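You operate a simulated robot arm through the tools that you are given. There is no shell and no other tool. Be economical: measure what you need, move in short steps, check, and stop when the job is done.

The job below is to be done with a simulated two-armed robot. You get a single attempt, and the scene is never put back.

Task
Put the red t-handle wrench on the roof of the blue-tag box. Take the yellow sponge on the top of the steel table and put it away on the top of the grey bench. Press the gauge button two times. Take the dark wood block and put it on the roof of the blue-tag box. Put the black square tube on the clear patch by the vise. Put the brown carton from the cradle on the blue-tag roof on the roof of the green-tag box. Take the blue seal and leave it on top of the yellow block. Do these in any order. Set down upright: dark wood block, brown carton.

Only the result counts: the job must be done as asked and must still hold three seconds after the hand-in. Knocking over, shifting, dropping, spilling or breaking anything else fails it. A push-on lid holds only when it is set on centred and level and pressed home; a screw cap is set on level and turned clockwise until tight.

Robot
Two 7-joint arms with fingered hands on one trunk, on a base that drives. Base frame: it is fixed to the floor where the robot stands at the start and does not move with it; the origin is under the middle of the robot, x ahead of it, y to its left, z up; the surface under the hand at the start is at about z = 90. Units: cm, degrees, N and s.
The left shoulder is at the start at [6, 17.7, 82.5], the right one opposite. With the tool pointing down near the work surface each hand reaches from about 42 to 96 cm from the robot's upright axis, wherever it stands, measured 20 degrees to its own side. Places, roughly: black square tube (15x3x3 cm) [-720, 390, 90]; blue seal (5x5x2 cm) [130, 280, 80]; brown carton [-100, 125, 100]; clear patch by the vise (25x25 cm) [-614, 492, 88]; dark wood block (10x4x6 cm) [60, -130, 90]; gauge button [110, 0, 90]; red t-handle wrench [100, -50, 100]; roof of the blue-tag box [-80, 170, 100]; roof of the green-tag box [-140, 500, 100]; top of the grey bench [110, 300, 80]; yellow block [250, 225, 100]; yellow sponge (6x5x4 cm) [70, -40, 90]. Payload 4 kg a hand.
The tool frame of a hand sits at the grasp point between the pads (the TCP): z along the fingers, y along the line on which they close. The tips reach 3.7 cm beyond it. The gripper opens to 12.4 cm. The gripper's body begins 4.3 cm behind the TCP. The gripper is a hand of 3 fingers: y runs from the thumb to the fingers, the wrist lies at [-1.5, -10.8, -20.2] in the tool frame, and closing takes about 1.5 s.
Orientation is told as [roll, pitch, yaw] about the base's x, y, z axes, in that order, counted from this pose: with the fingers straight down and the wrist toward the robot, the tool's x, y and z point along [0, 1, 0], [1, 0, 0] and [0, 0, -1] of the base frame.

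Tools
- The arms move only by the tool arm_command. It takes "left_rows", "right_rows" or both (then of equal length, played together; a hand with none holds still); each is one flat list of numbers, 6 for each row, row after row: the shift along the base's x, y, z in cm, then the turn, a rotation vector about the base's x, y, z in rad. In form: [dx, dy, dz, ax, ay, az, dx, dy, dz, ax, ay, az, ...]. A call has 1 to 8 rows; each row shifts and turns the commanded pose from where the row before left it. "left_jaw" and "right_jaw" are, for a hand that has rows, the finger opening in cm, from 0 to 12.4, set as the call begins (left out, the last holds). A row lasts 0.2 s, in which the tool goes at most 5 cm and 8.6 degrees; a call with a longer step from one row to the next is refused whole, and so is a gripper value outside its range. Where a pose cannot be reached the arm comes as near as it can. A force on the tool above 40 N (or 10 N above the force at the start of the call, whichever is more), or a blocked arm, ends the call early, and 0.2 s more pass. The fingers move at their own pace (about 7.2 cm/s each) and stop on an object; they squeeze with about 21 N. The grip force told is the motor's: it shows also when the fingers shut on nothing. Time passes only in rows, and 0.2 s behind the last, so rows that do not move let the fingers close. It gives the time, the measured TCP pose, the force on the tool (base axes), the opening and the grip force at its end, in the units of the frame above (readings bear some noise), with the torque about the TCP (base axes, N m) and any sound that the robot's microphone picked up, and new pictures: "views" is both (left out), scene, wrist or none (wrist: the cameras of the hands that moved).
- Cameras (640 x 400 px; columns grow to the right, rows downward): "scene" is now at [4.64, -5.05, 150.05]; the picture's right is [-0.55, -0.84, 0.00], its down [-0.36, 0.24, -0.90] and it looks along [0.75, -0.49, -0.43] (base axes); focal length 256 px, centre (320, 200). "left" rides on the left gripper at [-6.4, -7.6, -13.7] in its tool frame; the picture's right is [-0.84, -0.26, 0.48], its down [0.48, -0.76, 0.43] and it looks along [0.26, 0.60, 0.76] (tool axes); focal length 256 px, centre (320, 200). "right" rides on the right gripper at [6.4, -7.6, -13.7] in its tool frame; the picture's right is [-0.84, 0.26, -0.48], its down [-0.48, -0.76, 0.43] and it looks along [-0.26, 0.60, 0.76] (tool axes); focal length 256 px, centre (320, 200). There is no depth. A picture from a camera that has moved, and an enlarged one, comes with that camera's place and axes in the base frame and with its lens.
- lift_body(by): slides the trunk up (or, below 0, down) by that many cm; the arms and the scene camera ride with it, the base frame stays. It gives what a move gives, with no picture.
- steer(legs): drives the robot by 1 to 6 legs, each [ahead, left, turn to the left] in cm, cm and degrees, along the robot's own axes; the way and the turn of a leg run together, so that a leg with both is an arc; at most 150 cm and 180 degrees a leg. The arms and the cameras ride along, it lands a little off, and it stops where it bumps. It gives what a move gives, and a new picture of the scene camera.
- move_fingers(index, middle, thumb_bend, thumb_turn, hand): sets how far each is bent, from 0 (flat) to 1 (curled in); at 0.3 the hand is open as for a grip, at 0.7 the pads meet at the TCP. One left out holds its place. A second passes; each finger stops where it meets its share of the squeeze, and holds until it gets a number again. A gripper value or a shape takes the hand back. It gives what a move gives, with no picture; readings hold the bend of each and the force on the fingers (four entries, about 0 where the hand has none), thumb and palm. thumb_turn goes from beside the hand (0) to across from the fingers (1), as for a grip.
- preshape(shape, hand): the hand has 3 fingers and takes this shape, open, in about a second: jaw (thumb against the fingers, like two jaws); tri (thumb and two fingers); tip (a fingertip pinch); poke (one finger out to press); point (the index stretched); flat (the hand flat); cup (the hand cupped); fist (a fist). The gripper value then closes the fingers along that shape, each until it touches; the sizes above hold for jaw. It gives what a move gives, with no picture.
- turn_head(pan, tilt): turns the head with the scene camera to pan (to the left, within 86 degrees either way) and tilt (down, from -29 to 69), counted from straight ahead of the robot. It gives what a move gives, and a new picture of the scene camera.
- zoom(camera, box): a new picture of the part [left, top, right, bottom] of that camera's present view, enlarged. The clock stands still meanwhile.
- finish_job(): hands the job in; it is judged then, once.

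Go step by step. Nothing tells you exact positions but the pictures and the camera data: compare them with the known pose of the tool, close in by small moves and look again before you grip or let go. The budget is 196 turns and 260 pictures, counting those below and the enlarged ones. Unless the task says otherwise, let go and move clear before handing in.

The tools are called after "Call:" as name(argument=value, ...) on one line, values as JSON. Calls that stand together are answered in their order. arm_command: Moves the arms, as the interface text tells. Its arguments: {"type":"object","properties":{"left_rows":{"type":"array","items":{"type":"number"}},"left_jaw":{"type":"number"},"right_rows":{"type":"array","items":{"type":"number"}},"right_jaw":{"type":"number"},"views":{"type":"string","enum":["both","scene","wrist","none"]}},"required":[]} The other tools are called the same way: lift_body (by) slides the trunk up or down; preshape (shape, hand) gives the hand a shape; move_fingers (index, middle, thumb_bend, thumb_turn, hand) moves the fingers one by one; steer (legs) drives the base; turn_head (pan, tilt) turns the head that bears the scene camera; zoom (camera, box) takes an enlarged picture of a part of a camera's view; finish_job () hands the job in.

At the start:

```text
t: 0.0
left_position: [70.78, -14.14, 117.7]
left_ee_rot: [0.0, 0.0, 3.0]
left_ft_force: [-0.2, -0.3, 0.2]
left_ft_torque: [0.01, 0.03, -0.02]
left_grip_width: 12.36
left_grip_force: 0.0
left_shape: jaw
left_bend: [0.3, 0.3, 0.3, 0.98]
left_finger forces: [0.0, 0.0, 0.0, 0.0, 0.0, 0.0]
right_position: [58.77, -39.73, 125.91]
right_ee_rot: [0.0, 0.0, 3.1]
right_ft_force: [0.1, -0.8, 0.2]
right_ft_torque: [0.01, -0.01, 0.01]
right_grip_width: 12.37
right_grip_force: 0.1
right_shape: jaw
right_bend: [0.3, 0.3, 0.3, 0.98]
right_finger forces: [0.0, 0.1, 0.1, 0.0, 0.0, 0.0]
trunk travel left (down, up): [-35.0, 24.0]
robot x, y, heading: [-0.01, -0.09, 0.1]
head pan, tilt: [-33.1, 25.7]
```

scene: 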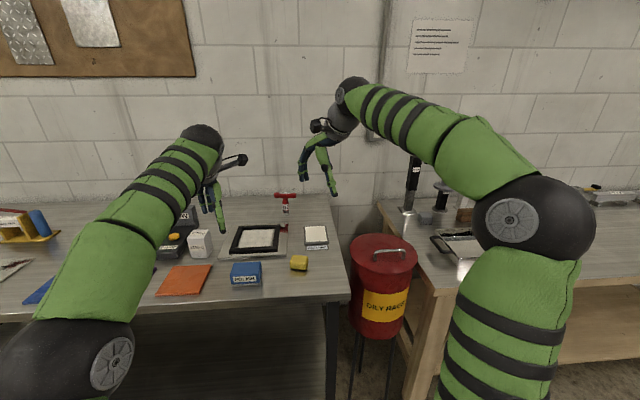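
right: 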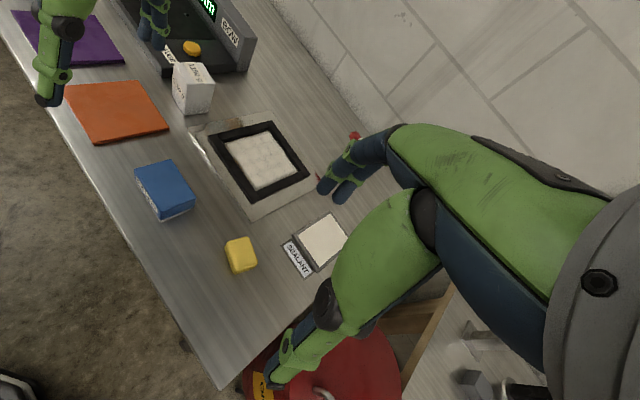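
left: 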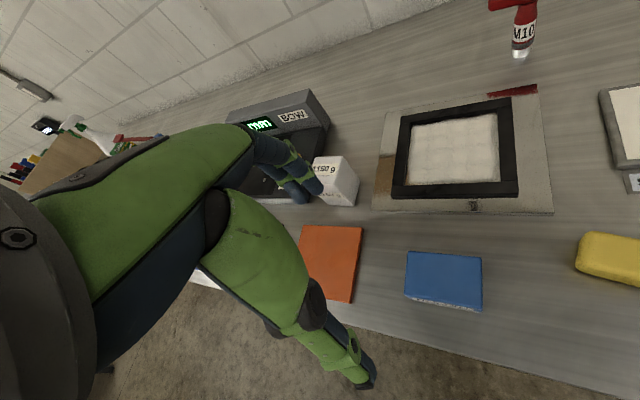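

I see the steel table ahead with the sponge near (68,-37) and the T-handle wrench upright near (102,-50). I'll look closer at these and the gauge before moving.

Call:
zoom(camera="scene", box=[220, 170, 380, 290])

Call:
turn_head(pan=0, tilt=30)

Call:
turn_head(pan=70, tilt=20)

Call:
turn_head(pan=-70, tilt=25)

```text
3.33 times, centred on (300, 230) of scene
camera zoom: at [4.64, -5.05, 150.05], right [-0.55, -0.84, 0.0], down [-0.36, 0.24, -0.9], along [0.75, -0.49, -0.43], focal length 854 px, centre (387, 100)
```

zoom: 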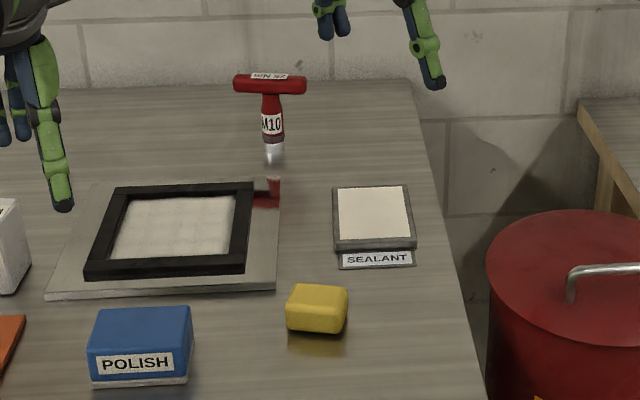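

```text
t: 1.0
left_position: [70.8, -14.13, 117.61]
left_ee_rot: [0.1, -0.1, 3.0]
left_ft_force: [0.4, -0.1, -0.3]
left_ft_torque: [0.0, -0.02, 0.0]
left_grip_width: 12.37
left_grip_force: 0.0
left_shape: jaw
left_bend: [0.3, 0.3, 0.3, 0.98]
left_finger forces: [0.0, 0.1, 0.1, 0.0, 0.0, 0.0]
right_position: [58.76, -39.82, 126.14]
right_ee_rot: [0.0, 0.0, 3.1]
right_ft_force: [0.3, 0.6, -0.6]
right_ft_torque: [-0.06, -0.02, -0.02]
right_grip_width: 12.37
right_grip_force: 0.1
right_shape: jaw
right_bend: [0.3, 0.3, 0.3, 0.98]
right_finger forces: [0.0, 0.0, 0.0, 0.0, 0.0, 0.0]
trunk travel left (down, up): [-35.0, 24.0]
robot x, y, heading: [-0.13, 0.08, -0.0]
head pan, tilt: [0.0, 30.0]
camera scene: at [5.98, -0.03, 149.37], right [0.0, -1.0, 0.0], down [-0.5, 0.0, -0.87], along [0.87, 0.0, -0.5], focal length 256 px, centre (320, 200)
```

scene: 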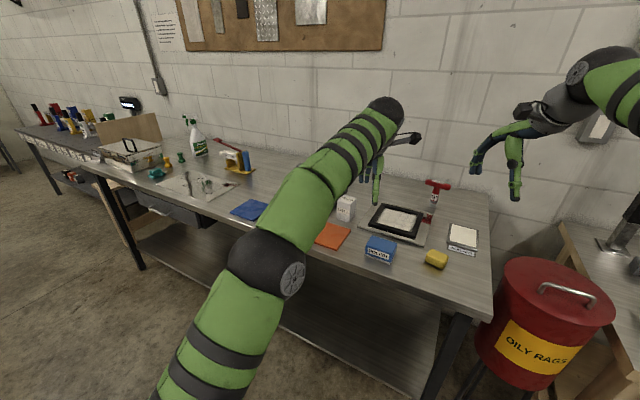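

```text
t: 2.4
left_position: [70.84, -14.18, 117.69]
left_ee_rot: [0.0, 0.0, 3.1]
left_ft_force: [0.0, -0.4, 0.0]
left_ft_torque: [-0.01, -0.03, 0.01]
left_grip_width: 12.36
left_grip_force: 0.1
left_shape: jaw
left_bend: [0.3, 0.3, 0.3, 0.98]
left_finger forces: [0.0, 0.0, 0.1, 0.1, 0.1, 0.1]
right_position: [58.88, -39.75, 126.07]
right_ee_rot: [-0.1, -0.1, 3.3]
right_ft_force: [-0.6, 0.6, -0.5]
right_ft_torque: [0.0, 0.02, 0.02]
right_grip_width: 12.4
right_grip_force: 0.1
right_shape: jaw
right_bend: [0.3, 0.3, 0.3, 0.98]
right_finger forces: [0.0, 0.0, 0.1, 0.0, 0.0, 0.0]
trunk travel left (down, up): [-35.0, 24.0]
robot x, y, heading: [0.15, 0.38, -0.2]
head pan, tilt: [70.0, 20.0]
camera scene: at [0.13, 8.73, 150.98], right [0.94, -0.34, 0.0], down [-0.12, -0.32, -0.94], along [0.32, 0.88, -0.34], focal length 256 px, centre (320, 200)
```

scene: 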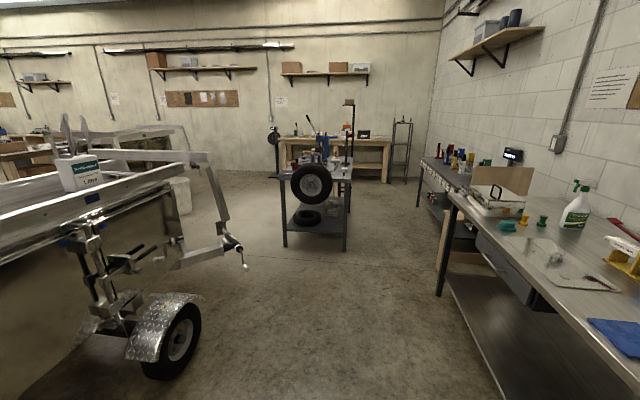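

```text
t: 4.6
left_position: [70.86, -14.11, 117.58]
left_ee_rot: [0.1, 0.0, 3.0]
left_ft_force: [1.2, -0.4, 0.1]
left_ft_torque: [0.02, 0.03, 0.0]
left_grip_width: 12.37
left_grip_force: 0.1
left_shape: jaw
left_bend: [0.3, 0.3, 0.3, 0.98]
left_finger forces: [0.1, 0.1, 0.0, 0.0, 0.1, 0.0]
right_position: [58.74, -39.74, 126.07]
right_ee_rot: [0.0, 0.0, 3.3]
right_ft_force: [-0.6, 1.2, -0.1]
right_ft_torque: [-0.02, 0.0, -0.01]
right_grip_width: 12.38
right_grip_force: 0.0
right_shape: jaw
right_bend: [0.3, 0.3, 0.3, 0.98]
right_finger forces: [0.0, 0.0, 0.0, 0.0, 0.1, 0.1]
trunk travel left (down, up): [-35.0, 24.0]
robot x, y, heading: [0.08, -0.03, 0.2]
head pan, tilt: [-70.0, 25.0]
camera scene: at [0.09, -8.68, 150.17], right [-0.94, -0.34, 0.0], down [-0.14, 0.4, -0.91], along [0.31, -0.85, -0.42], focal length 256 px, centre (320, 200)
```

scene: 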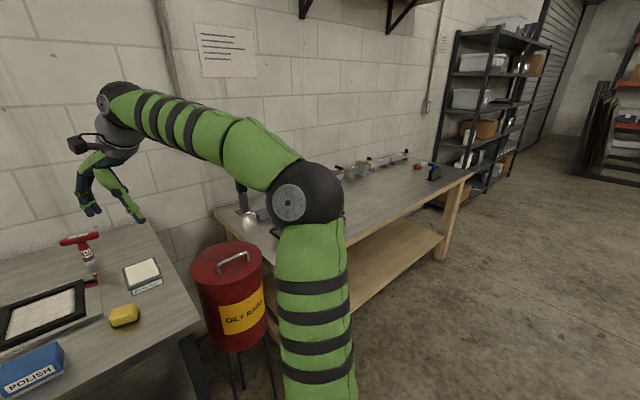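

The gauge with its yellow button and the wrench are beyond reach from here, so I'll drive a bit right and ahead so that both hands can reach them.

Call:
steer(legs=[[0, -25, 0], [18, 0, 0]])

Call:
turn_head(pan=0, tilt=38)

```text
t: 7.5
left_position: [88.96, -39.63, 117.68]
left_ee_rot: [0.1, 0.0, 2.7]
left_ft_force: [0.3, -0.8, 0.1]
left_ft_torque: [0.01, 0.0, 0.04]
left_grip_width: 12.37
left_grip_force: 0.1
left_shape: jaw
left_bend: [0.3, 0.3, 0.3, 0.98]
left_finger forces: [0.1, 0.0, 0.0, 0.0, 0.0, 0.1]
right_position: [76.68, -65.05, 126.01]
right_ee_rot: [0.0, 0.1, 2.8]
right_ft_force: [0.6, -0.1, -0.7]
right_ft_torque: [-0.01, 0.02, 0.03]
right_grip_width: 12.36
right_grip_force: 0.0
right_shape: jaw
right_bend: [0.3, 0.3, 0.3, 0.98]
right_finger forces: [0.1, 0.0, 0.1, 0.0, 0.0, 0.0]
trunk travel left (down, up): [-35.0, 24.0]
robot x, y, heading: [18.26, -24.99, -0.4]
head pan, tilt: [-70.0, 25.0]
camera scene: at [18.25, -33.63, 150.17], right [-0.94, -0.34, 0.0], down [-0.14, 0.4, -0.91], along [0.3, -0.85, -0.42], focal length 256 px, centre (320, 200)
```

scene: 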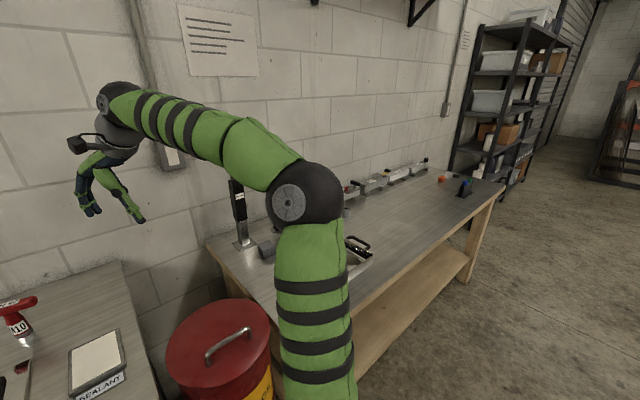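

```text
t: 9.0
left_position: [88.76, -39.51, 117.57]
left_ee_rot: [-0.1, 0.0, 2.7]
left_ft_force: [-0.6, -0.4, -0.7]
left_ft_torque: [0.02, 0.02, -0.02]
left_grip_width: 12.37
left_grip_force: 0.0
left_shape: jaw
left_bend: [0.3, 0.3, 0.3, 0.98]
left_finger forces: [0.0, 0.0, 0.1, 0.0, 0.1, 0.1]
right_position: [76.59, -65.05, 126.11]
right_ee_rot: [0.0, 0.0, 2.8]
right_ft_force: [0.3, -0.1, 0.0]
right_ft_torque: [0.0, -0.01, 0.01]
right_grip_width: 12.37
right_grip_force: 0.0
right_shape: jaw
right_bend: [0.3, 0.3, 0.3, 0.98]
right_finger forces: [0.1, 0.0, 0.0, 0.0, 0.0, 0.0]
trunk travel left (down, up): [-35.0, 24.0]
robot x, y, heading: [18.22, -24.8, -0.3]
head pan, tilt: [0.0, 38.0]
camera scene: at [23.69, -25.01, 148.14], right [-0.01, -1.0, 0.0], down [-0.62, 0.01, -0.79], along [0.79, -0.01, -0.62], focal length 256 px, centre (320, 200)
```

scene: 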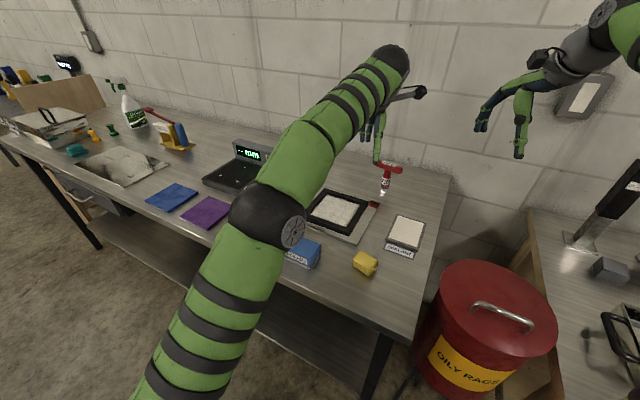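

The button is near (110,-1). I'll set the left hand to the poke shape and carry it over toward the gauge.

Call:
preshape(shape="poke", hand="left")

Call:
arm_command(left_rows=[1.5, 4.7, 0, 0, 0, 0, 1.5, 4.7, 0, 0, 0, 0, 1.5, 4.7, 0, 0, 0, 0, 1.5, 4.7, 0, 0, 0, 0, 1.5, 4.7, 0, 0, 0, 0, 1.5, 4.7, 0, 0, 0, 0, 1.5, 4.7, 0, 0, 0, 0, 1.5, 4.7, 0, 0, 0, 0])

```text
t: 9.9
left_position: [88.96, -39.49, 117.71]
left_ee_rot: [0.0, 0.0, 2.6]
left_ft_force: [0.3, 0.9, 0.0]
left_ft_torque: [0.0, 0.01, 0.0]
left_grip_width: 0.0
left_grip_force: 0.1
left_shape: poke
left_bend: [0.7, 0.7, 0.0, 1.0]
left_finger forces: [0.0, 0.0, 0.0, 0.0, 0.0, 0.1]
right_position: [76.56, -65.07, 126.01]
right_ee_rot: [0.0, 0.0, 2.8]
right_ft_force: [-0.2, 0.7, -0.6]
right_ft_torque: [0.0, -0.02, -0.04]
right_grip_width: 12.37
right_grip_force: 0.0
right_shape: jaw
right_bend: [0.3, 0.3, 0.3, 0.98]
right_finger forces: [0.0, 0.0, 0.1, 0.1, 0.1, 0.1]
trunk travel left (down, up): [-35.0, 24.0]
robot x, y, heading: [18.29, -25.13, -0.4]
head pan, tilt: [0.0, 38.0]
```

```text
t: 11.7
left_position: [101.05, -1.88, 117.76]
left_ee_rot: [-0.1, 0.1, 2.6]
left_ft_force: [0.7, -0.3, 0.8]
left_ft_torque: [0.03, 0.0, 0.0]
left_grip_width: 0.01
left_grip_force: 0.1
left_shape: poke
left_bend: [0.7, 0.7, 0.0, 1.0]
left_finger forces: [0.1, 0.0, 0.0, 0.0, 0.1, 0.0]
right_position: [76.67, -65.02, 126.0]
right_ee_rot: [-0.1, 0.1, 2.8]
right_ft_force: [0.7, -0.3, 0.4]
right_ft_torque: [-0.02, 0.03, 0.01]
right_grip_width: 12.35
right_grip_force: 0.1
right_shape: jaw
right_bend: [0.3, 0.3, 0.3, 0.98]
right_finger forces: [0.0, 0.0, 0.0, 0.0, 0.0, 0.0]
trunk travel left (down, up): [-35.0, 24.0]
robot x, y, heading: [18.28, -24.84, -0.5]
head pan, tilt: [0.0, 38.0]
camera scene: at [23.76, -24.94, 148.14], right [-0.01, -1.0, 0.0], down [-0.62, 0.0, -0.79], along [0.79, -0.01, -0.62], focal length 256 px, centre (320, 200)
camera left: at [93.69, -8.5, 131.38], right [-0.22, -0.85, -0.48], down [-0.78, 0.45, -0.43], along [0.58, 0.28, -0.76], focal length 256 px, centre (320, 200)
```

scene: 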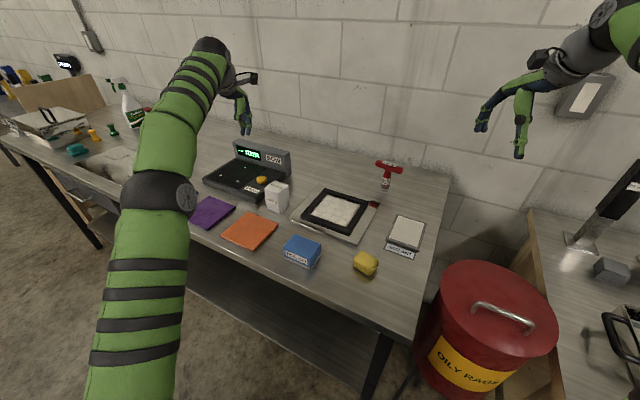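
left: 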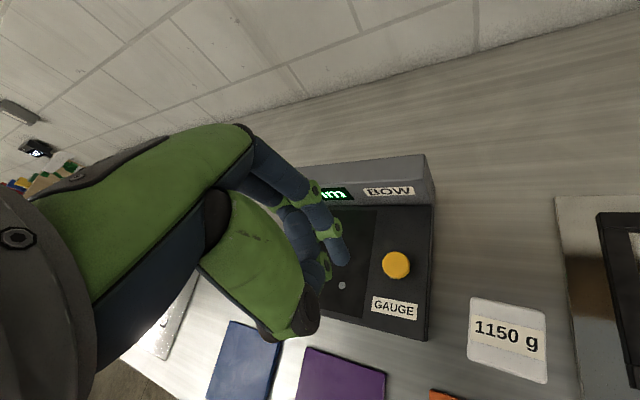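

The yellow gauge button lies about (105.2,-3.6,94). I'll close the left hand into a jaw point and go above it.

Call:
preshape(shape="jaw", hand="left")

Call:
arm_command(left_rows=[2.1, -0.9, -3, 0, 0, 0, 2.1, -0.8, -3, 0, 0, 0, 0, 0, -3, 0, 0, 0, 0, 0, -3, 0, 0, 0, 0, 0, -2, 0, 0, 0, 0, 0, 0, 0, 0, 0], left_jaw=0, views="both")

```text
t: 12.6
left_position: [100.99, -1.87, 117.94]
left_ee_rot: [0.0, 0.0, 2.6]
left_ft_force: [-0.3, 0.3, -0.2]
left_ft_torque: [0.03, -0.01, 0.0]
left_grip_width: 12.42
left_grip_force: 0.1
left_shape: jaw
left_bend: [0.3, 0.3, 0.3, 0.98]
left_finger forces: [0.1, 0.0, 0.1, 0.0, 0.1, 0.1]
right_position: [76.68, -65.18, 125.98]
right_ee_rot: [-0.1, 0.0, 2.8]
right_ft_force: [-0.6, 0.4, -0.7]
right_ft_torque: [0.03, -0.03, -0.04]
right_grip_width: 12.36
right_grip_force: 0.1
right_shape: jaw
right_bend: [0.3, 0.3, 0.3, 0.98]
right_finger forces: [0.0, 0.0, 0.0, 0.0, 0.1, 0.1]
trunk travel left (down, up): [-35.0, 24.0]
robot x, y, heading: [18.23, -24.66, -0.3]
head pan, tilt: [0.0, 38.0]
```

```text
t: 14.0
left_position: [107.53, -3.7, 104.7]
left_ee_rot: [0.1, 0.1, 2.7]
left_ft_force: [-1.2, -0.2, 0.2]
left_ft_torque: [0.04, -0.01, 0.0]
left_grip_width: 0.0
left_grip_force: 21.3
left_shape: jaw
left_bend: [0.7, 0.7, 0.71, 1.0]
left_finger forces: [0.0, 0.1, 0.0, 0.1, 0.0, 0.0]
left hand out of reach, approached as far as the arm can: row 2, 3, 4, 5
right_position: [76.54, -65.04, 126.16]
right_ee_rot: [-0.1, 0.1, 2.8]
right_ft_force: [-0.5, -0.6, -0.2]
right_ft_torque: [-0.02, 0.01, 0.0]
right_grip_width: 12.34
right_grip_force: 0.1
right_shape: jaw
right_bend: [0.3, 0.3, 0.3, 0.98]
right_finger forces: [0.1, 0.0, 0.1, 0.0, 0.0, 0.1]
trunk travel left (down, up): [-35.0, 24.0]
robot x, y, heading: [18.02, -25.17, -0.2]
head pan, tilt: [0.0, 38.0]
camera scene: at [23.69, -25.0, 148.14], right [-0.01, -1.0, 0.0], down [-0.62, 0.0, -0.79], along [0.79, -0.01, -0.62], focal length 256 px, centre (320, 200)
camera left: at [100.24, -10.4, 118.25], right [-0.22, -0.85, -0.48], down [-0.78, 0.45, -0.43], along [0.58, 0.28, -0.76], focal length 256 px, centre (320, 200)
```

scene: 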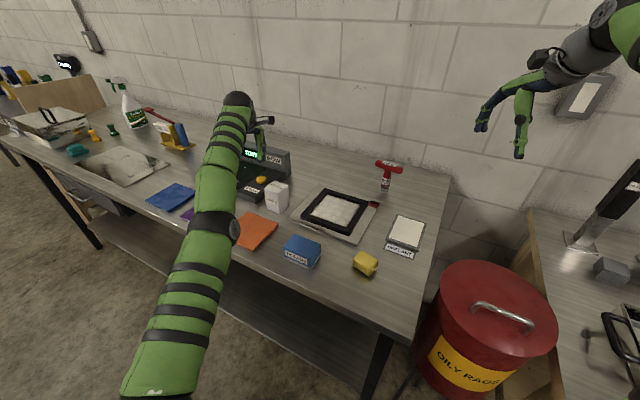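
left: 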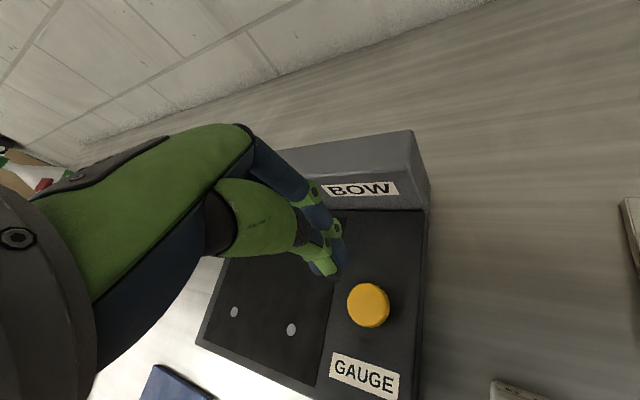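

The arm is at its reach limit; I'll draw the hand back and up, then drive a few cm closer.

Call:
arm_command(left_rows=[-4, 0, 3, 0, 0, 0, -4, 0, 2, 0, 0, 0, 0, 0, 0, 0, 0, 0], views="none")

Call:
steer(legs=[[7, 0, 0]])

```text
t: 14.8
left_position: [104.41, -3.71, 111.74]
left_ee_rot: [0.0, 0.2, 2.7]
left_ft_force: [-0.2, 0.1, -0.3]
left_ft_torque: [0.0, 0.03, 0.0]
left_grip_width: 0.0
left_grip_force: 20.7
left_shape: jaw
left_bend: [0.7, 0.7, 0.71, 1.0]
left_finger forces: [0.0, 0.0, 0.0, 0.0, 0.0, 0.0]
left hand out of reach, approached as far as the arm can: row 1, 2
right_position: [76.63, -65.09, 126.06]
right_ee_rot: [0.0, -0.1, 2.8]
right_ft_force: [0.5, 0.0, -0.3]
right_ft_torque: [0.03, 0.03, -0.02]
right_grip_width: 12.36
right_grip_force: 0.0
right_shape: jaw
right_bend: [0.3, 0.3, 0.3, 0.98]
right_finger forces: [0.0, 0.1, 0.0, 0.1, 0.0, 0.1]
trunk travel left (down, up): [-35.0, 24.0]
robot x, y, heading: [17.99, -24.89, -0.3]
head pan, tilt: [0.0, 38.0]
```

```text
t: 15.8
left_position: [111.36, -3.85, 111.58]
left_ee_rot: [0.0, 0.2, 2.7]
left_ft_force: [-0.7, 0.4, -0.1]
left_ft_torque: [0.03, 0.0, -0.01]
left_grip_width: 0.0
left_grip_force: 21.0
left_shape: jaw
left_bend: [0.7, 0.7, 0.71, 1.0]
left_finger forces: [0.1, 0.1, 0.1, 0.0, 0.1, 0.1]
right_position: [83.61, -65.01, 125.96]
right_ee_rot: [0.1, 0.0, 2.7]
right_ft_force: [-0.6, -0.2, 0.3]
right_ft_torque: [-0.01, 0.04, 0.01]
right_grip_width: 12.38
right_grip_force: 0.2
right_shape: jaw
right_bend: [0.3, 0.3, 0.3, 0.98]
right_finger forces: [0.0, 0.1, 0.0, 0.0, 0.0, 0.1]
trunk travel left (down, up): [-35.0, 24.0]
robot x, y, heading: [25.29, -24.83, -0.4]
head pan, tilt: [0.0, 38.0]
camera scene: at [30.68, -25.05, 148.13], right [-0.01, -1.0, 0.0], down [-0.62, 0.0, -0.79], along [0.79, -0.01, -0.62], focal length 256 px, centre (320, 200)
```

scene: 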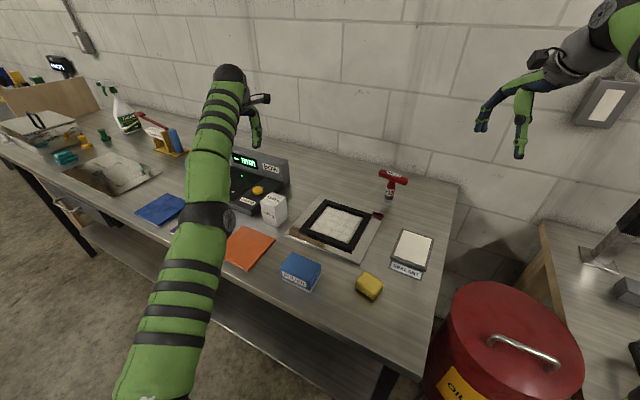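

The reach trouble may be a joint limit, so I'll step back toward the button in smaller steps and read the result.

Call:
arm_command(left_rows=[-2, 0, 0, 0, 0, 0, -2, 0, 0, 0, 0, 0, -2, 0.5, 0, 0, 0, 0, 0, 0, 0, 0, 0, 0, 0, 0, 0, 0, 0, 0], views="wrist")

```text
t: 17.0
left_position: [110.06, -3.36, 114.23]
left_ee_rot: [-0.2, 0.4, 2.7]
left_ft_force: [-0.4, 0.1, -0.3]
left_ft_torque: [-0.03, 0.01, -0.01]
left_grip_width: 0.02
left_grip_force: 20.8
left_shape: jaw
left_bend: [0.7, 0.7, 0.71, 1.0]
left_finger forces: [0.0, 0.1, 0.0, 0.0, 0.1, 0.1]
left hand out of reach, approached as far as the arm can: row 1, 2, 3
right_position: [83.48, -65.13, 126.11]
right_ee_rot: [0.0, 0.1, 2.8]
right_ft_force: [-0.4, -0.6, -0.3]
right_ft_torque: [0.0, -0.01, -0.02]
right_grip_width: 12.35
right_grip_force: 0.0
right_shape: jaw
right_bend: [0.3, 0.3, 0.3, 0.98]
right_finger forces: [0.0, 0.0, 0.1, 0.0, 0.0, 0.0]
trunk travel left (down, up): [-35.0, 24.0]
robot x, y, heading: [25.03, -24.99, -0.4]
head pan, tilt: [0.0, 38.0]
camera left: at [102.79, -9.99, 127.94], right [-0.22, -0.85, -0.48], down [-0.78, 0.45, -0.43], along [0.58, 0.28, -0.76], focal length 256 px, centre (320, 200)
```

left: 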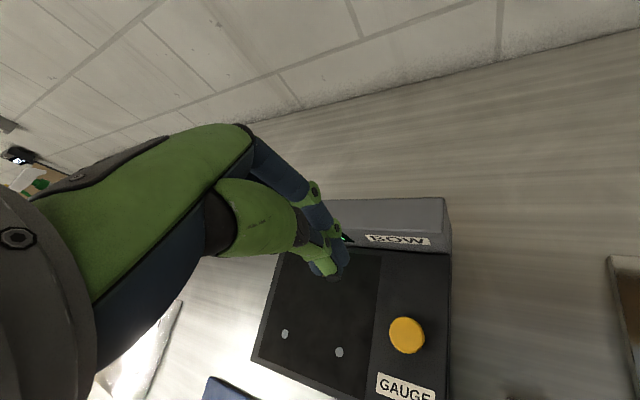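

The arm looks nearly straight and stuck at its elbow; I'll bring it inward along another path to free it.

Call:
arm_command(left_rows=[-2, -4, 0, 0, 0, 0, -2, -4, 0, 0, 0, 0, -3, -4, 0, 0, 0, 0, -3, -4, 0, 0, 0, 0, -3, -3, 0, 0, 0, 0, -3, 0, 0, 0, 0, 0, -3, 0, 0, 0, 0, 0, 0, 0, 0, 0, 0, 0], views="scene")

```text
t: 18.8
left_position: [102.14, -25.13, 120.97]
left_ee_rot: [0.1, 0.2, 2.8]
left_ft_force: [0.6, -0.5, -0.6]
left_ft_torque: [0.01, 0.02, -0.03]
left_grip_width: 0.0
left_grip_force: 21.4
left_shape: jaw
left_bend: [0.7, 0.7, 0.71, 1.0]
left_finger forces: [0.0, 0.0, 0.0, 0.0, 0.0, 0.1]
left hand out of reach, approached as far as the arm can: row 1, 2, 3, 4, 5, 6, 7
right_position: [83.47, -65.13, 125.95]
right_ee_rot: [0.0, 0.1, 2.7]
right_ft_force: [-0.2, -0.7, 0.4]
right_ft_torque: [0.03, 0.0, 0.0]
right_grip_width: 12.36
right_grip_force: 0.0
right_shape: jaw
right_bend: [0.3, 0.3, 0.3, 0.98]
right_finger forces: [0.0, 0.0, 0.0, 0.1, 0.0, 0.0]
trunk travel left (down, up): [-35.0, 24.0]
robot x, y, heading: [24.72, -25.28, -0.4]
head pan, tilt: [0.0, 38.0]
camera scene: at [30.55, -25.06, 148.14], right [-0.01, -1.0, 0.0], down [-0.62, 0.0, -0.79], along [0.79, -0.01, -0.62], focal length 256 px, centre (320, 200)
```

scene: 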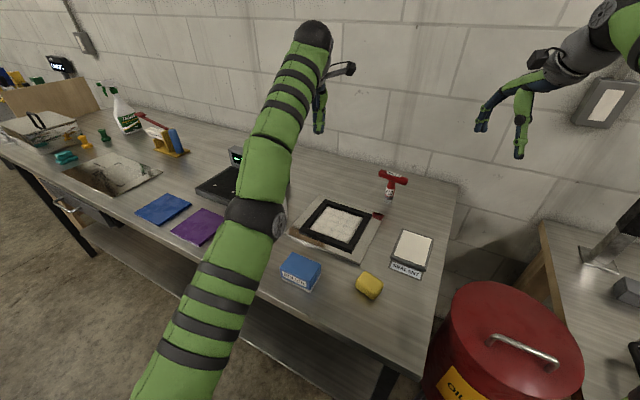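

The arm is indeed straight; I'll try pulling the hand back and up toward the shoulder side to get the elbow to bend.

Call:
arm_command(left_rows=[-4, 0, 3, 0, 0, 0, -4, 0, 3, 0, 0, 0, -4, 0, 2, 0, 0, 0, -4, 2, 0, 0, 0, 0, -4, 2, 0, 0, 0, 0, -4, 2, 0, 0, 0, 0, 0, 0, 0, 0, 0, 0, 0, 0, 0, 0, 0, 0], views="scene")

```text
t: 20.6
left_position: [86.15, -23.13, 138.22]
left_ee_rot: [0.0, 0.2, 2.6]
left_ft_force: [0.0, 1.3, 0.2]
left_ft_torque: [0.0, 0.01, -0.01]
left_grip_width: 0.02
left_grip_force: 21.0
left_shape: jaw
left_bend: [0.7, 0.7, 0.71, 1.0]
left_finger forces: [0.0, 0.0, 0.0, 0.0, 0.1, 0.1]
left hand out of reach, approached as far as the arm can: row 1, 2, 3, 4, 5, 6
right_position: [83.52, -65.14, 125.9]
right_ee_rot: [0.0, 0.0, 2.9]
right_ft_force: [0.0, -0.3, 0.1]
right_ft_torque: [0.01, 0.0, 0.04]
right_grip_width: 12.38
right_grip_force: 0.1
right_shape: jaw
right_bend: [0.3, 0.3, 0.3, 0.98]
right_finger forces: [0.1, 0.0, 0.0, 0.0, 0.1, 0.1]
trunk travel left (down, up): [-35.0, 24.0]
robot x, y, heading: [24.97, -24.79, -0.4]
head pan, tilt: [0.0, 38.0]
camera scene: at [30.54, -25.05, 148.14], right [-0.01, -1.0, 0.0], down [-0.62, 0.0, -0.79], along [0.79, -0.01, -0.62], focal length 256 px, centre (320, 200)
```

scene: 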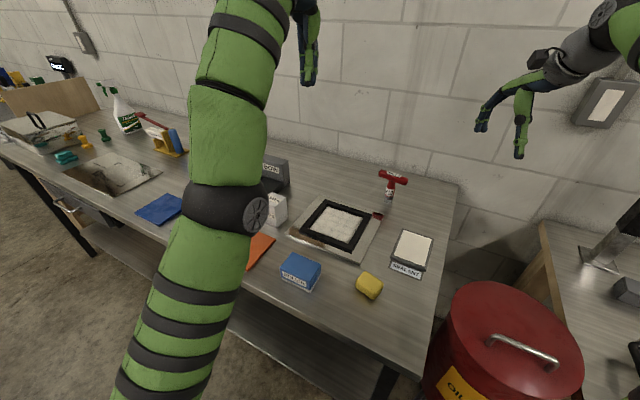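

The hand-down posture with a wrist high above the shoulder seems to hit a wrist limit, so I'll raise the trunk and then bring the left hand down and back.

Call:
lift_body(by=20)

Call:
arm_command(left_rows=[0, 1, -5, 0, 0, 0, 0, 1, -5, 0, 0, 0, 0, 1, -5, 0, 0, 0, 0, 1, -5, 0, 0, 0, 0, 1, -5, 0, 0, 0, 0, 1, -5, 0, 0, 0, 0, 0, 0, 0, 0, 0, 0, 0, 0, 0, 0, 0], views="scene")

```text
t: 22.7
left_position: [86.06, -23.03, 158.09]
left_ee_rot: [0.0, 0.2, 2.7]
left_ft_force: [0.3, 0.1, -1.1]
left_ft_torque: [0.03, -0.02, -0.02]
left_grip_width: 0.0
left_grip_force: 21.3
left_shape: jaw
left_bend: [0.7, 0.7, 0.71, 1.0]
left_finger forces: [0.1, 0.1, 0.1, 0.0, 0.0, 0.0]
right_position: [83.52, -65.2, 145.96]
right_ee_rot: [0.1, 0.2, 2.8]
right_ft_force: [-0.2, -0.1, 0.5]
right_ft_torque: [0.02, -0.01, 0.0]
right_grip_width: 12.35
right_grip_force: 0.0
right_shape: jaw
right_bend: [0.3, 0.3, 0.3, 0.98]
right_finger forces: [0.0, 0.1, 0.1, 0.0, 0.1, 0.0]
trunk travel left (down, up): [-55.0, 4.0]
robot x, y, heading: [25.34, -24.71, -0.4]
head pan, tilt: [0.0, 38.0]
```

```text
refused: row 1 steps farther than a row can; nothing moved
```

Row too long; I'll use slightly shorter steps.

Call:
arm_command(left_rows=[0, 1, -4.7, 0, 0, 0, 0, 1, -4.7, 0, 0, 0, 0, 1, -4.7, 0, 0, 0, 0, 1, -4.7, 0, 0, 0, 0, 1, -4.7, 0, 0, 0, 0, 1, -4.7, 0, 0, 0, 0, 1, -4.7, 0, 0, 0, 0, 0, 0, 0, 0, 0], views="scene")

```text
t: 24.5
left_position: [102.91, -22.46, 140.83]
left_ee_rot: [0.1, 0.4, 2.7]
left_ft_force: [-0.3, -0.7, 0.4]
left_ft_torque: [0.01, 0.0, -0.01]
left_grip_width: 0.01
left_grip_force: 21.1
left_shape: jaw
left_bend: [0.7, 0.7, 0.71, 1.0]
left_finger forces: [0.0, 0.0, 0.0, 0.0, 0.1, 0.0]
left hand out of reach, approached as far as the arm can: row 1, 2, 3, 4, 5, 6, 7
right_position: [83.45, -65.13, 146.04]
right_ee_rot: [0.0, 0.0, 2.7]
right_ft_force: [0.0, -0.1, -0.4]
right_ft_torque: [0.0, 0.01, 0.02]
right_grip_width: 12.35
right_grip_force: 0.1
right_shape: jaw
right_bend: [0.3, 0.3, 0.3, 0.98]
right_finger forces: [0.2, 0.0, 0.0, 0.0, 0.0, 0.0]
trunk travel left (down, up): [-55.0, 4.0]
robot x, y, heading: [25.26, -25.0, -0.4]
head pan, tilt: [0.0, 38.0]
camera scene: at [30.47, -25.06, 168.14], right [-0.01, -1.0, 0.0], down [-0.62, 0.0, -0.79], along [0.79, -0.01, -0.62], focal length 256 px, centre (320, 200)
```

scene: 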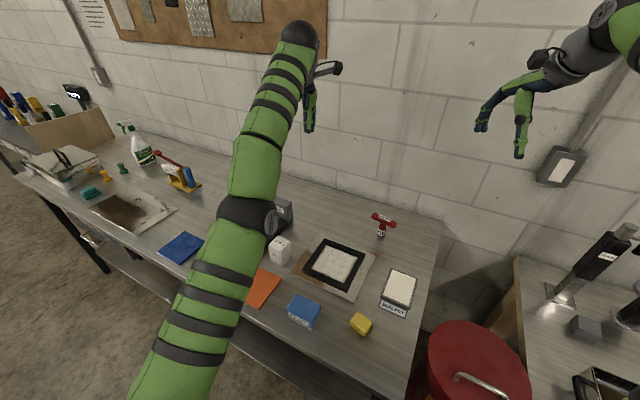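

Still straight and sliding outwards. I'll drive back 25 cm for room, then continue lowering the hand and pull in when it's level with the shoulder.

Call:
steer(legs=[[-30, 0, 0]])

Call:
arm_command(left_rows=[0, 1, -4.7, 0, 0, 0, 0, 1, -4.7, 0, 0, 0, 0, 1, -4.7, 0, 0, 0, -2, 0, -4, 0, 0, 0, -3, 0, 0, 0, 0, 0, -3, 0, 0, 0, 0, 0, -3, 0, 0, 0, 0, 0, 0, 0, 0, 0, 0, 0], views="scene")

```text
t: 26.6
left_position: [72.83, -21.92, 141.0]
left_ee_rot: [0.1, 0.4, 2.9]
left_ft_force: [0.1, 0.0, -0.5]
left_ft_torque: [0.01, -0.02, -0.01]
left_grip_width: 0.0
left_grip_force: 20.8
left_shape: jaw
left_bend: [0.7, 0.7, 0.71, 1.0]
left_finger forces: [0.1, 0.0, 0.0, 0.0, 0.0, 0.1]
right_position: [53.6, -64.87, 146.17]
right_ee_rot: [0.1, 0.0, 2.9]
right_ft_force: [0.5, -0.4, 0.4]
right_ft_torque: [0.02, 0.01, 0.02]
right_grip_width: 12.37
right_grip_force: 0.0
right_shape: jaw
right_bend: [0.3, 0.3, 0.3, 0.98]
right_finger forces: [0.0, 0.1, 0.0, 0.0, 0.0, 0.1]
trunk travel left (down, up): [-55.0, 4.0]
robot x, y, heading: [-5.26, -24.63, -0.3]
head pan, tilt: [0.0, 38.0]
camera scene: at [0.44, -24.85, 168.14], right [-0.01, -1.0, 0.0], down [-0.62, 0.0, -0.79], along [0.79, 0.0, -0.62], focal length 256 px, centre (320, 200)
```

scene: 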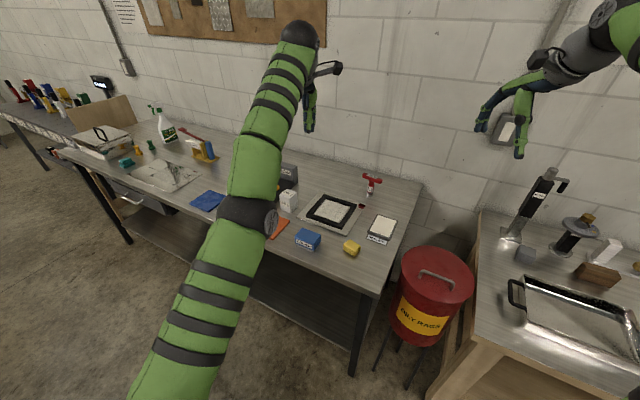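

```text
t: 28.4
left_position: [78.64, -23.38, 130.39]
left_ee_rot: [0.0, 0.5, 2.9]
left_ft_force: [0.8, 0.0, -0.3]
left_ft_torque: [-0.01, -0.01, -0.02]
left_grip_width: 0.0
left_grip_force: 21.2
left_shape: jaw
left_bend: [0.7, 0.7, 0.71, 1.0]
left_finger forces: [0.0, 0.0, 0.0, 0.1, 0.0, 0.1]
left hand out of reach, approached as far as the arm can: row 1, 2, 3, 4, 5, 6, 7
right_position: [53.64, -64.83, 145.94]
right_ee_rot: [0.0, 0.0, 2.8]
right_ft_force: [-1.1, -0.8, -0.1]
right_ft_torque: [0.01, 0.0, 0.01]
right_grip_width: 12.36
right_grip_force: 0.0
right_shape: jaw
right_bend: [0.3, 0.3, 0.3, 0.98]
right_finger forces: [0.0, 0.0, 0.0, 0.0, 0.0, 0.1]
trunk travel left (down, up): [-55.0, 4.0]
robot x, y, heading: [-5.13, -24.56, -0.2]
head pan, tilt: [0.0, 38.0]
camera scene: at [0.62, -24.84, 168.13], right [0.0, -1.0, 0.0], down [-0.62, 0.0, -0.79], along [0.79, 0.0, -0.62], focal length 256 px, centre (320, 200)
```

scene: 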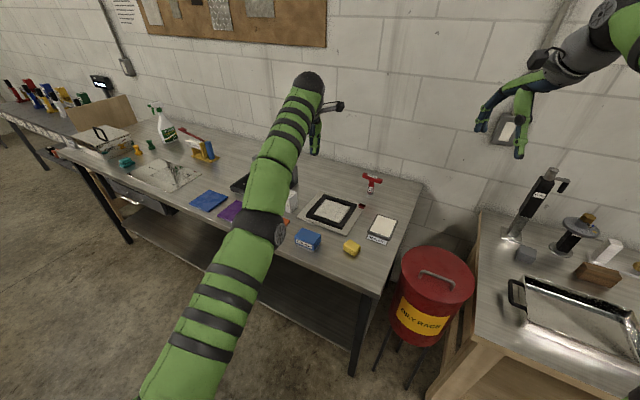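

Still straight; I'll tilt the fingers forward while pulling in, to test whether the wrist limit is the cause.

Call:
arm_command(left_rows=[-1, 0, 0, 0, -0.14, 0, -1, 0, 0, 0, -0.14, 0, -1, 0, 0, 0, -0.14, 0, -2, 0, 0, 0, -0.14, 0, -3, 0, 0, 0, 0, 0, -3, 0, 0, 0, 0, 0, -3, 0, 0, 0, 0, 0, 0, 0, 0, 0, 0, 0], views="scene")

```text
t: 30.2
left_position: [84.39, -31.25, 140.01]
left_ee_rot: [-1.7, -31.7, 3.4]
left_ft_force: [-0.2, -0.3, -0.4]
left_ft_torque: [0.02, -0.02, 0.03]
left_grip_width: 0.0
left_grip_force: 20.2
left_shape: jaw
left_bend: [0.7, 0.7, 0.71, 1.0]
left_finger forces: [0.0, 0.0, 0.0, 0.1, 0.0, 0.0]
left hand out of reach, approached as far as the arm can: row 1, 2, 3, 4, 5, 6, 7
right_position: [53.68, -64.88, 146.06]
right_ee_rot: [0.0, 0.1, 2.9]
right_ft_force: [-0.3, -0.4, 0.1]
right_ft_torque: [-0.01, 0.01, -0.01]
right_grip_width: 12.4
right_grip_force: 0.1
right_shape: jaw
right_bend: [0.3, 0.3, 0.3, 0.98]
right_finger forces: [0.0, 0.0, 0.0, 0.0, 0.0, 0.0]
trunk travel left (down, up): [-55.0, 4.0]
robot x, y, heading: [-5.0, -24.54, -0.3]
head pan, tilt: [0.0, 38.0]
camera scene: at [0.61, -24.84, 168.14], right [0.0, -1.0, 0.0], down [-0.62, 0.0, -0.79], along [0.79, 0.0, -0.62], focal length 256 px, centre (320, 200)
```

scene: 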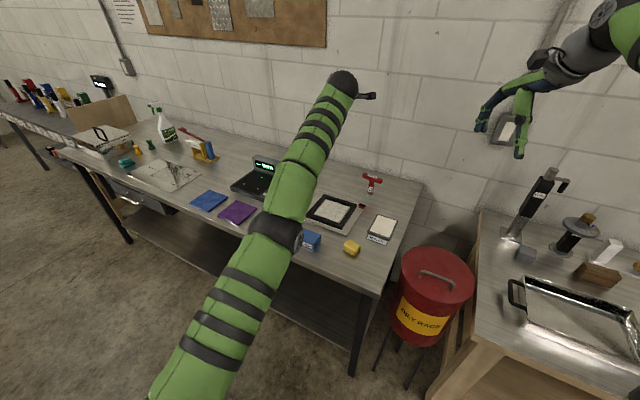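

I'll test whether sideways moves free the elbow: first tangential up then inward, then tangential left then inward.

Call:
arm_command(left_rows=[-2.1, 0.9, 3.2, 0, 0, 0, -2.1, 0.9, 3.2, 0, 0, 0, -2.2, 0.9, -1.7, 0, 0, 0, -2.2, 0.9, -1.7, 0, 0, 0], views="none")

Call:
arm_command(left_rows=[1.4, 3.6, 0, 0, 0, 0, 1.4, 3.6, 0, 0, 0, 0, -2.2, 0.9, -1.7, 0, 0, 0, -2.2, 0.9, -1.7, 0, 0, 0], views="none")

Call:
arm_command(left_rows=[-1.4, -3.6, 0, 0, 0, 0, -1.4, -3.6, 0, 0, 0, 0, -2.2, 0.9, -1.7, 0, 0, 0, -2.2, 0.9, -1.7, 0, 0, 0], views="none")

```text
t: 31.2
left_position: [80.97, -29.94, 146.82]
left_ee_rot: [-1.7, -31.6, 3.3]
left_ft_force: [-0.4, -0.1, -0.3]
left_ft_torque: [0.01, -0.02, -0.04]
left_grip_width: 0.0
left_grip_force: 20.1
left_shape: jaw
left_bend: [0.7, 0.7, 0.71, 1.0]
left_finger forces: [0.0, 0.1, 0.0, 0.1, 0.0, 0.1]
left hand out of reach, approached as far as the arm can: row 1, 2, 3, 4
right_position: [53.52, -64.94, 146.08]
right_ee_rot: [0.0, -0.1, 2.8]
right_ft_force: [0.3, -0.5, 0.4]
right_ft_torque: [0.05, 0.01, -0.02]
right_grip_width: 12.38
right_grip_force: 0.1
right_shape: jaw
right_bend: [0.3, 0.3, 0.3, 0.98]
right_finger forces: [0.0, 0.0, 0.0, 0.0, 0.0, 0.1]
trunk travel left (down, up): [-55.0, 4.0]
robot x, y, heading: [-5.18, -25.0, -0.1]
head pan, tilt: [0.0, 38.0]
```

```text
t: 32.2
left_position: [83.73, -22.73, 146.65]
left_ee_rot: [-1.6, -31.5, 3.3]
left_ft_force: [0.8, -0.1, 0.2]
left_ft_torque: [0.01, 0.01, 0.01]
left_grip_width: 0.02
left_grip_force: 20.6
left_shape: jaw
left_bend: [0.7, 0.7, 0.71, 1.0]
left_finger forces: [0.0, 0.0, 0.0, 0.0, 0.0, 0.0]
left hand out of reach, approached as far as the arm can: row 3, 4
right_position: [53.53, -64.79, 146.01]
right_ee_rot: [0.0, 0.1, 2.8]
right_ft_force: [0.7, -0.5, 0.2]
right_ft_torque: [0.0, 0.01, 0.03]
right_grip_width: 12.36
right_grip_force: 0.0
right_shape: jaw
right_bend: [0.3, 0.3, 0.3, 0.98]
right_finger forces: [0.1, 0.0, 0.1, 0.2, 0.0, 0.1]
trunk travel left (down, up): [-55.0, 4.0]
robot x, y, heading: [-4.89, -24.92, -0.5]
head pan, tilt: [0.0, 38.0]
```

```text
t: 33.2
left_position: [81.06, -30.06, 146.58]
left_ee_rot: [-1.7, -31.6, 3.4]
left_ft_force: [-0.9, -1.1, 0.2]
left_ft_torque: [0.01, 0.01, 0.02]
left_grip_width: 0.01
left_grip_force: 21.0
left_shape: jaw
left_bend: [0.7, 0.7, 0.71, 1.0]
left_finger forces: [0.1, 0.0, 0.0, 0.0, 0.0, 0.0]
left hand out of reach, approached as far as the arm can: row 3, 4
right_position: [53.56, -64.86, 145.99]
right_ee_rot: [0.0, 0.0, 2.9]
right_ft_force: [-0.7, 0.0, 0.6]
right_ft_torque: [-0.01, -0.01, 0.0]
right_grip_width: 12.35
right_grip_force: 0.1
right_shape: jaw
right_bend: [0.3, 0.3, 0.3, 0.98]
right_finger forces: [0.1, 0.0, 0.1, 0.0, 0.1, 0.2]
trunk travel left (down, up): [-55.0, 4.0]
robot x, y, heading: [-4.65, -24.89, -0.5]
head pan, tilt: [0.0, 38.0]
```

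Inward moves have no effect on the straight elbow. Turning the hand couples to the elbow, so I'll turn it back the other way (fingers down and beyond) while asking for a small inward shift.

Call:
arm_command(left_rows=[-0.7, 0.3, -0.6, 0, 0.14, 0, -0.7, 0.3, -0.6, 0, 0.14, 0, -0.7, 0.3, -0.6, 0, 0.14, 0, -0.7, 0.3, -0.6, 0, 0.14, 0, -0.7, 0.3, -0.6, 0, 0.14, 0, -0.7, 0.3, -0.6, 0, 0.14, 0, -2, 1, -1.7, 0, 0, 0, -2, 1, -1.7, 0, 0, 0], views="scene")

```text
t: 35.0
left_position: [68.0, -23.34, 136.31]
left_ee_rot: [0.9, 16.6, 3.1]
left_ft_force: [0.1, -0.3, 0.1]
left_ft_torque: [0.02, -0.01, 0.01]
left_grip_width: 0.0
left_grip_force: 21.5
left_shape: jaw
left_bend: [0.7, 0.7, 0.71, 1.0]
left_finger forces: [0.0, 0.0, 0.0, 0.0, 0.0, 0.0]
left hand out of reach, approached as far as the arm can: row 1, 2, 3, 4, 5, 6, 7, 8
right_position: [53.5, -64.83, 146.02]
right_ee_rot: [0.0, 0.0, 2.9]
right_ft_force: [-1.2, -0.3, 0.7]
right_ft_torque: [0.02, 0.03, -0.01]
right_grip_width: 12.37
right_grip_force: 0.1
right_shape: jaw
right_bend: [0.3, 0.3, 0.3, 0.98]
right_finger forces: [0.0, 0.0, 0.1, 0.0, 0.0, 0.0]
trunk travel left (down, up): [-55.0, 4.0]
robot x, y, heading: [-4.77, -24.47, -0.2]
head pan, tilt: [0.0, 38.0]
camera scene: at [0.59, -24.84, 168.14], right [0.0, -1.0, 0.0], down [-0.62, 0.0, -0.79], along [0.79, 0.0, -0.62], focal length 256 px, centre (320, 200)
```

scene: 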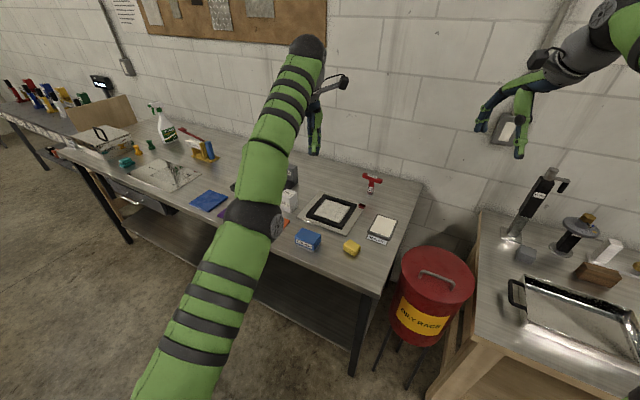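

Still straight. I'll try a yaw turn each way with inward shifts.

Call:
arm_command(left_rows=[-1, 0.3, -1, 0, 0, 0.14, -1, 0.3, -1, 0, 0, 0.14, -1, 0.3, -1, 0, 0, 0.14, -1, 0.3, -1, 0, 0, 0.14, -2, 0.7, -2, 0, 0, 0, -2, 0.7, -2, 0, 0, 0], views="none")

Call:
arm_command(left_rows=[-1, 0.3, -1, 0, 0, -0.14, -1, 0.3, -1, 0, 0, -0.14, -1, 0.3, -1, 0, 0, -0.14, -1, 0.3, -1, 0, 0, -0.14, -1, 0.3, -1, 0, 0, -0.14, -1, 0.3, -1, 0, 0, -0.14, -1, 0.3, -1, 0, 0, -0.14, -1, 0.3, -1, 0, 0, -0.14], views="none")

```text
t: 36.4
left_position: [68.49, -24.18, 133.34]
left_ee_rot: [1.0, 16.4, 35.2]
left_ft_force: [-0.1, -0.4, 0.1]
left_ft_torque: [0.0, 0.0, 0.0]
left_grip_width: 0.03
left_grip_force: 20.3
left_shape: jaw
left_bend: [0.7, 0.7, 0.71, 1.0]
left_finger forces: [0.1, 0.0, 0.0, 0.0, 0.0, 0.1]
left hand out of reach, approached as far as the arm can: row 1, 2, 3, 4, 5, 6
right_position: [53.56, -64.9, 145.97]
right_ee_rot: [0.0, 0.0, 2.8]
right_ft_force: [-0.3, 0.1, 0.7]
right_ft_torque: [0.01, -0.01, 0.02]
right_grip_width: 12.37
right_grip_force: 0.1
right_shape: jaw
right_bend: [0.3, 0.3, 0.3, 0.98]
right_finger forces: [0.0, 0.0, 0.0, 0.0, 0.0, 0.1]
trunk travel left (down, up): [-55.0, 4.0]
robot x, y, heading: [-4.67, -24.97, -0.5]
head pan, tilt: [0.0, 38.0]
```

```text
t: 38.2
left_position: [70.36, -25.11, 130.68]
left_ee_rot: [0.9, 16.5, -29.2]
left_ft_force: [-0.8, 0.0, -0.1]
left_ft_torque: [0.0, -0.01, -0.02]
left_grip_width: 0.02
left_grip_force: 21.0
left_shape: jaw
left_bend: [0.7, 0.7, 0.71, 1.0]
left_finger forces: [0.0, 0.0, 0.1, 0.0, 0.1, 0.0]
left hand out of reach, approached as far as the arm can: row 1, 2, 3, 4, 5, 6, 7, 8
right_position: [53.62, -64.69, 146.07]
right_ee_rot: [0.1, -0.1, 2.9]
right_ft_force: [-0.2, -0.4, -0.1]
right_ft_torque: [0.0, 0.01, -0.02]
right_grip_width: 12.38
right_grip_force: 0.1
right_shape: jaw
right_bend: [0.3, 0.3, 0.3, 0.98]
right_finger forces: [0.0, 0.0, 0.0, 0.0, 0.1, 0.1]
trunk travel left (down, up): [-55.0, 4.0]
robot x, y, heading: [-5.22, -24.77, -0.4]
head pan, tilt: [0.0, 38.0]
```

The left arm is still locked. I'll check how the right arm behaves: bring it inward and down over the sponge region.

Call:
arm_command(right_rows=[-2, 2, -4, 0, 0, 0, -2, 2, -4, 0, 0, 0, -1, 2, -4, 0, 0, 0, 0, 2, -4, 0, 0, 0, 0, 0, 0, 0, 0, 0], views="scene")

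```text
t: 39.4
left_position: [70.36, -25.11, 130.57]
left_ee_rot: [0.9, 16.5, -29.2]
left_ft_force: [-0.6, -0.1, 0.8]
left_ft_torque: [0.01, -0.02, -0.02]
left_grip_width: 0.01
left_grip_force: 20.9
left_shape: jaw
left_bend: [0.7, 0.7, 0.71, 1.0]
left_finger forces: [0.0, 0.1, 0.0, 0.1, 0.0, 0.1]
right_position: [48.72, -56.75, 130.09]
right_ee_rot: [0.1, 0.1, 2.9]
right_ft_force: [-0.4, 0.2, -0.2]
right_ft_torque: [0.01, 0.05, -0.02]
right_grip_width: 12.36
right_grip_force: 0.0
right_shape: jaw
right_bend: [0.3, 0.3, 0.3, 0.98]
right_finger forces: [0.0, 0.1, 0.0, 0.1, 0.1, 0.1]
trunk travel left (down, up): [-55.0, 4.0]
robot x, y, heading: [-5.24, -24.89, -0.1]
head pan, tilt: [0.0, 38.0]
camera scene: at [0.53, -24.86, 168.14], right [-0.01, -1.0, 0.0], down [-0.62, 0.0, -0.79], along [0.79, 0.0, -0.62], focal length 256 px, centre (320, 200)
```

scene: 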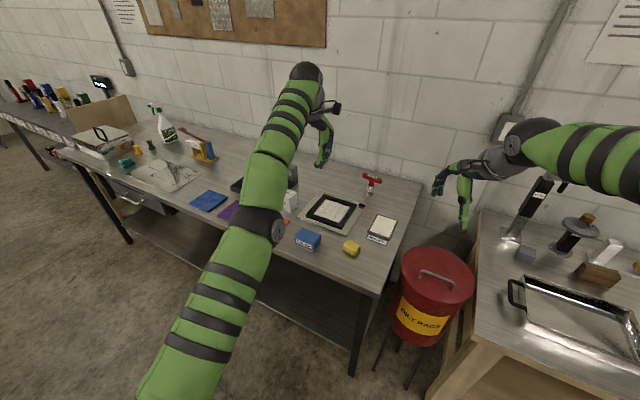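

The right arm works well, with its elbow outward. So for the left arm flexing means the hand going right and inward; I'll try that with yaw, moving the right hand out of its way.

Call:
arm_command(left_rows=[-2.5, -3, -1.5, 0, 0, -0.1, -2.5, -3, -1.5, 0, 0, -0.1, -2.5, -3, -1.5, 0, 0, -0.1, -2.5, -3, -1.5, 0, 0, -0.1, -2.5, -3, -1.5, 0, 0, -0.1, -3, 1, -3, 0, 0, 0, -3, 1, -3, 0, 0, 0], right_rows=[0, -4, 0, 0, 0, 0, 0, -4, 0, 0, 0, 0, 0, -4, 0, 0, 0, 0, 0, -4, 0, 0, 0, 0, 0, 0, 0, 0, 0, 0, 0, 0, 0, 0, 0, 0, 0, 0, 0, 0, 0, 0], views="scene")

```text
t: 41.0
left_position: [63.78, -44.47, 122.61]
left_ee_rot: [0.9, 16.5, -57.7]
left_ft_force: [0.0, -0.8, 0.2]
left_ft_torque: [-0.02, -0.01, -0.03]
left_grip_width: 0.01
left_grip_force: 21.1
left_shape: jaw
left_bend: [0.7, 0.7, 0.71, 1.0]
left_finger forces: [0.0, 0.1, 0.1, 0.0, 0.0, 0.1]
left hand out of reach, approached as far as the arm can: row 1, 2, 3, 4, 5, 6, 7
right_position: [48.82, -72.79, 129.87]
right_ee_rot: [0.1, 0.0, 2.9]
right_ft_force: [-0.1, 0.9, 0.6]
right_ft_torque: [0.01, -0.01, 0.01]
right_grip_width: 12.38
right_grip_force: 0.1
right_shape: jaw
right_bend: [0.3, 0.3, 0.3, 0.98]
right_finger forces: [0.0, 0.0, 0.0, 0.0, 0.0, 0.0]
trunk travel left (down, up): [-55.0, 4.0]
robot x, y, heading: [-5.19, -24.96, -0.1]
head pan, tilt: [0.0, 38.0]
camera scene: at [0.57, -24.9, 168.14], right [-0.01, -1.0, 0.0], down [-0.62, 0.0, -0.79], along [0.79, 0.0, -0.62], focal length 256 px, centre (320, 200)
```

scene: 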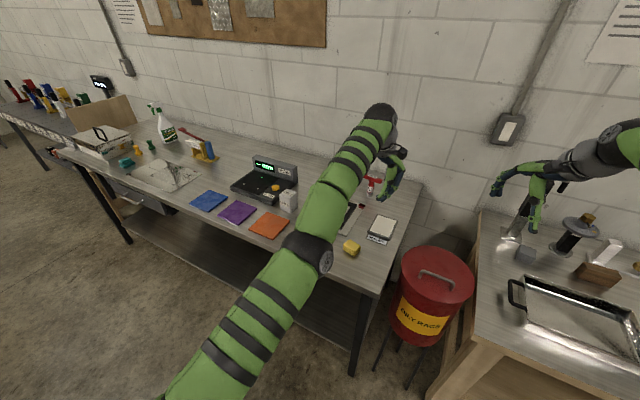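

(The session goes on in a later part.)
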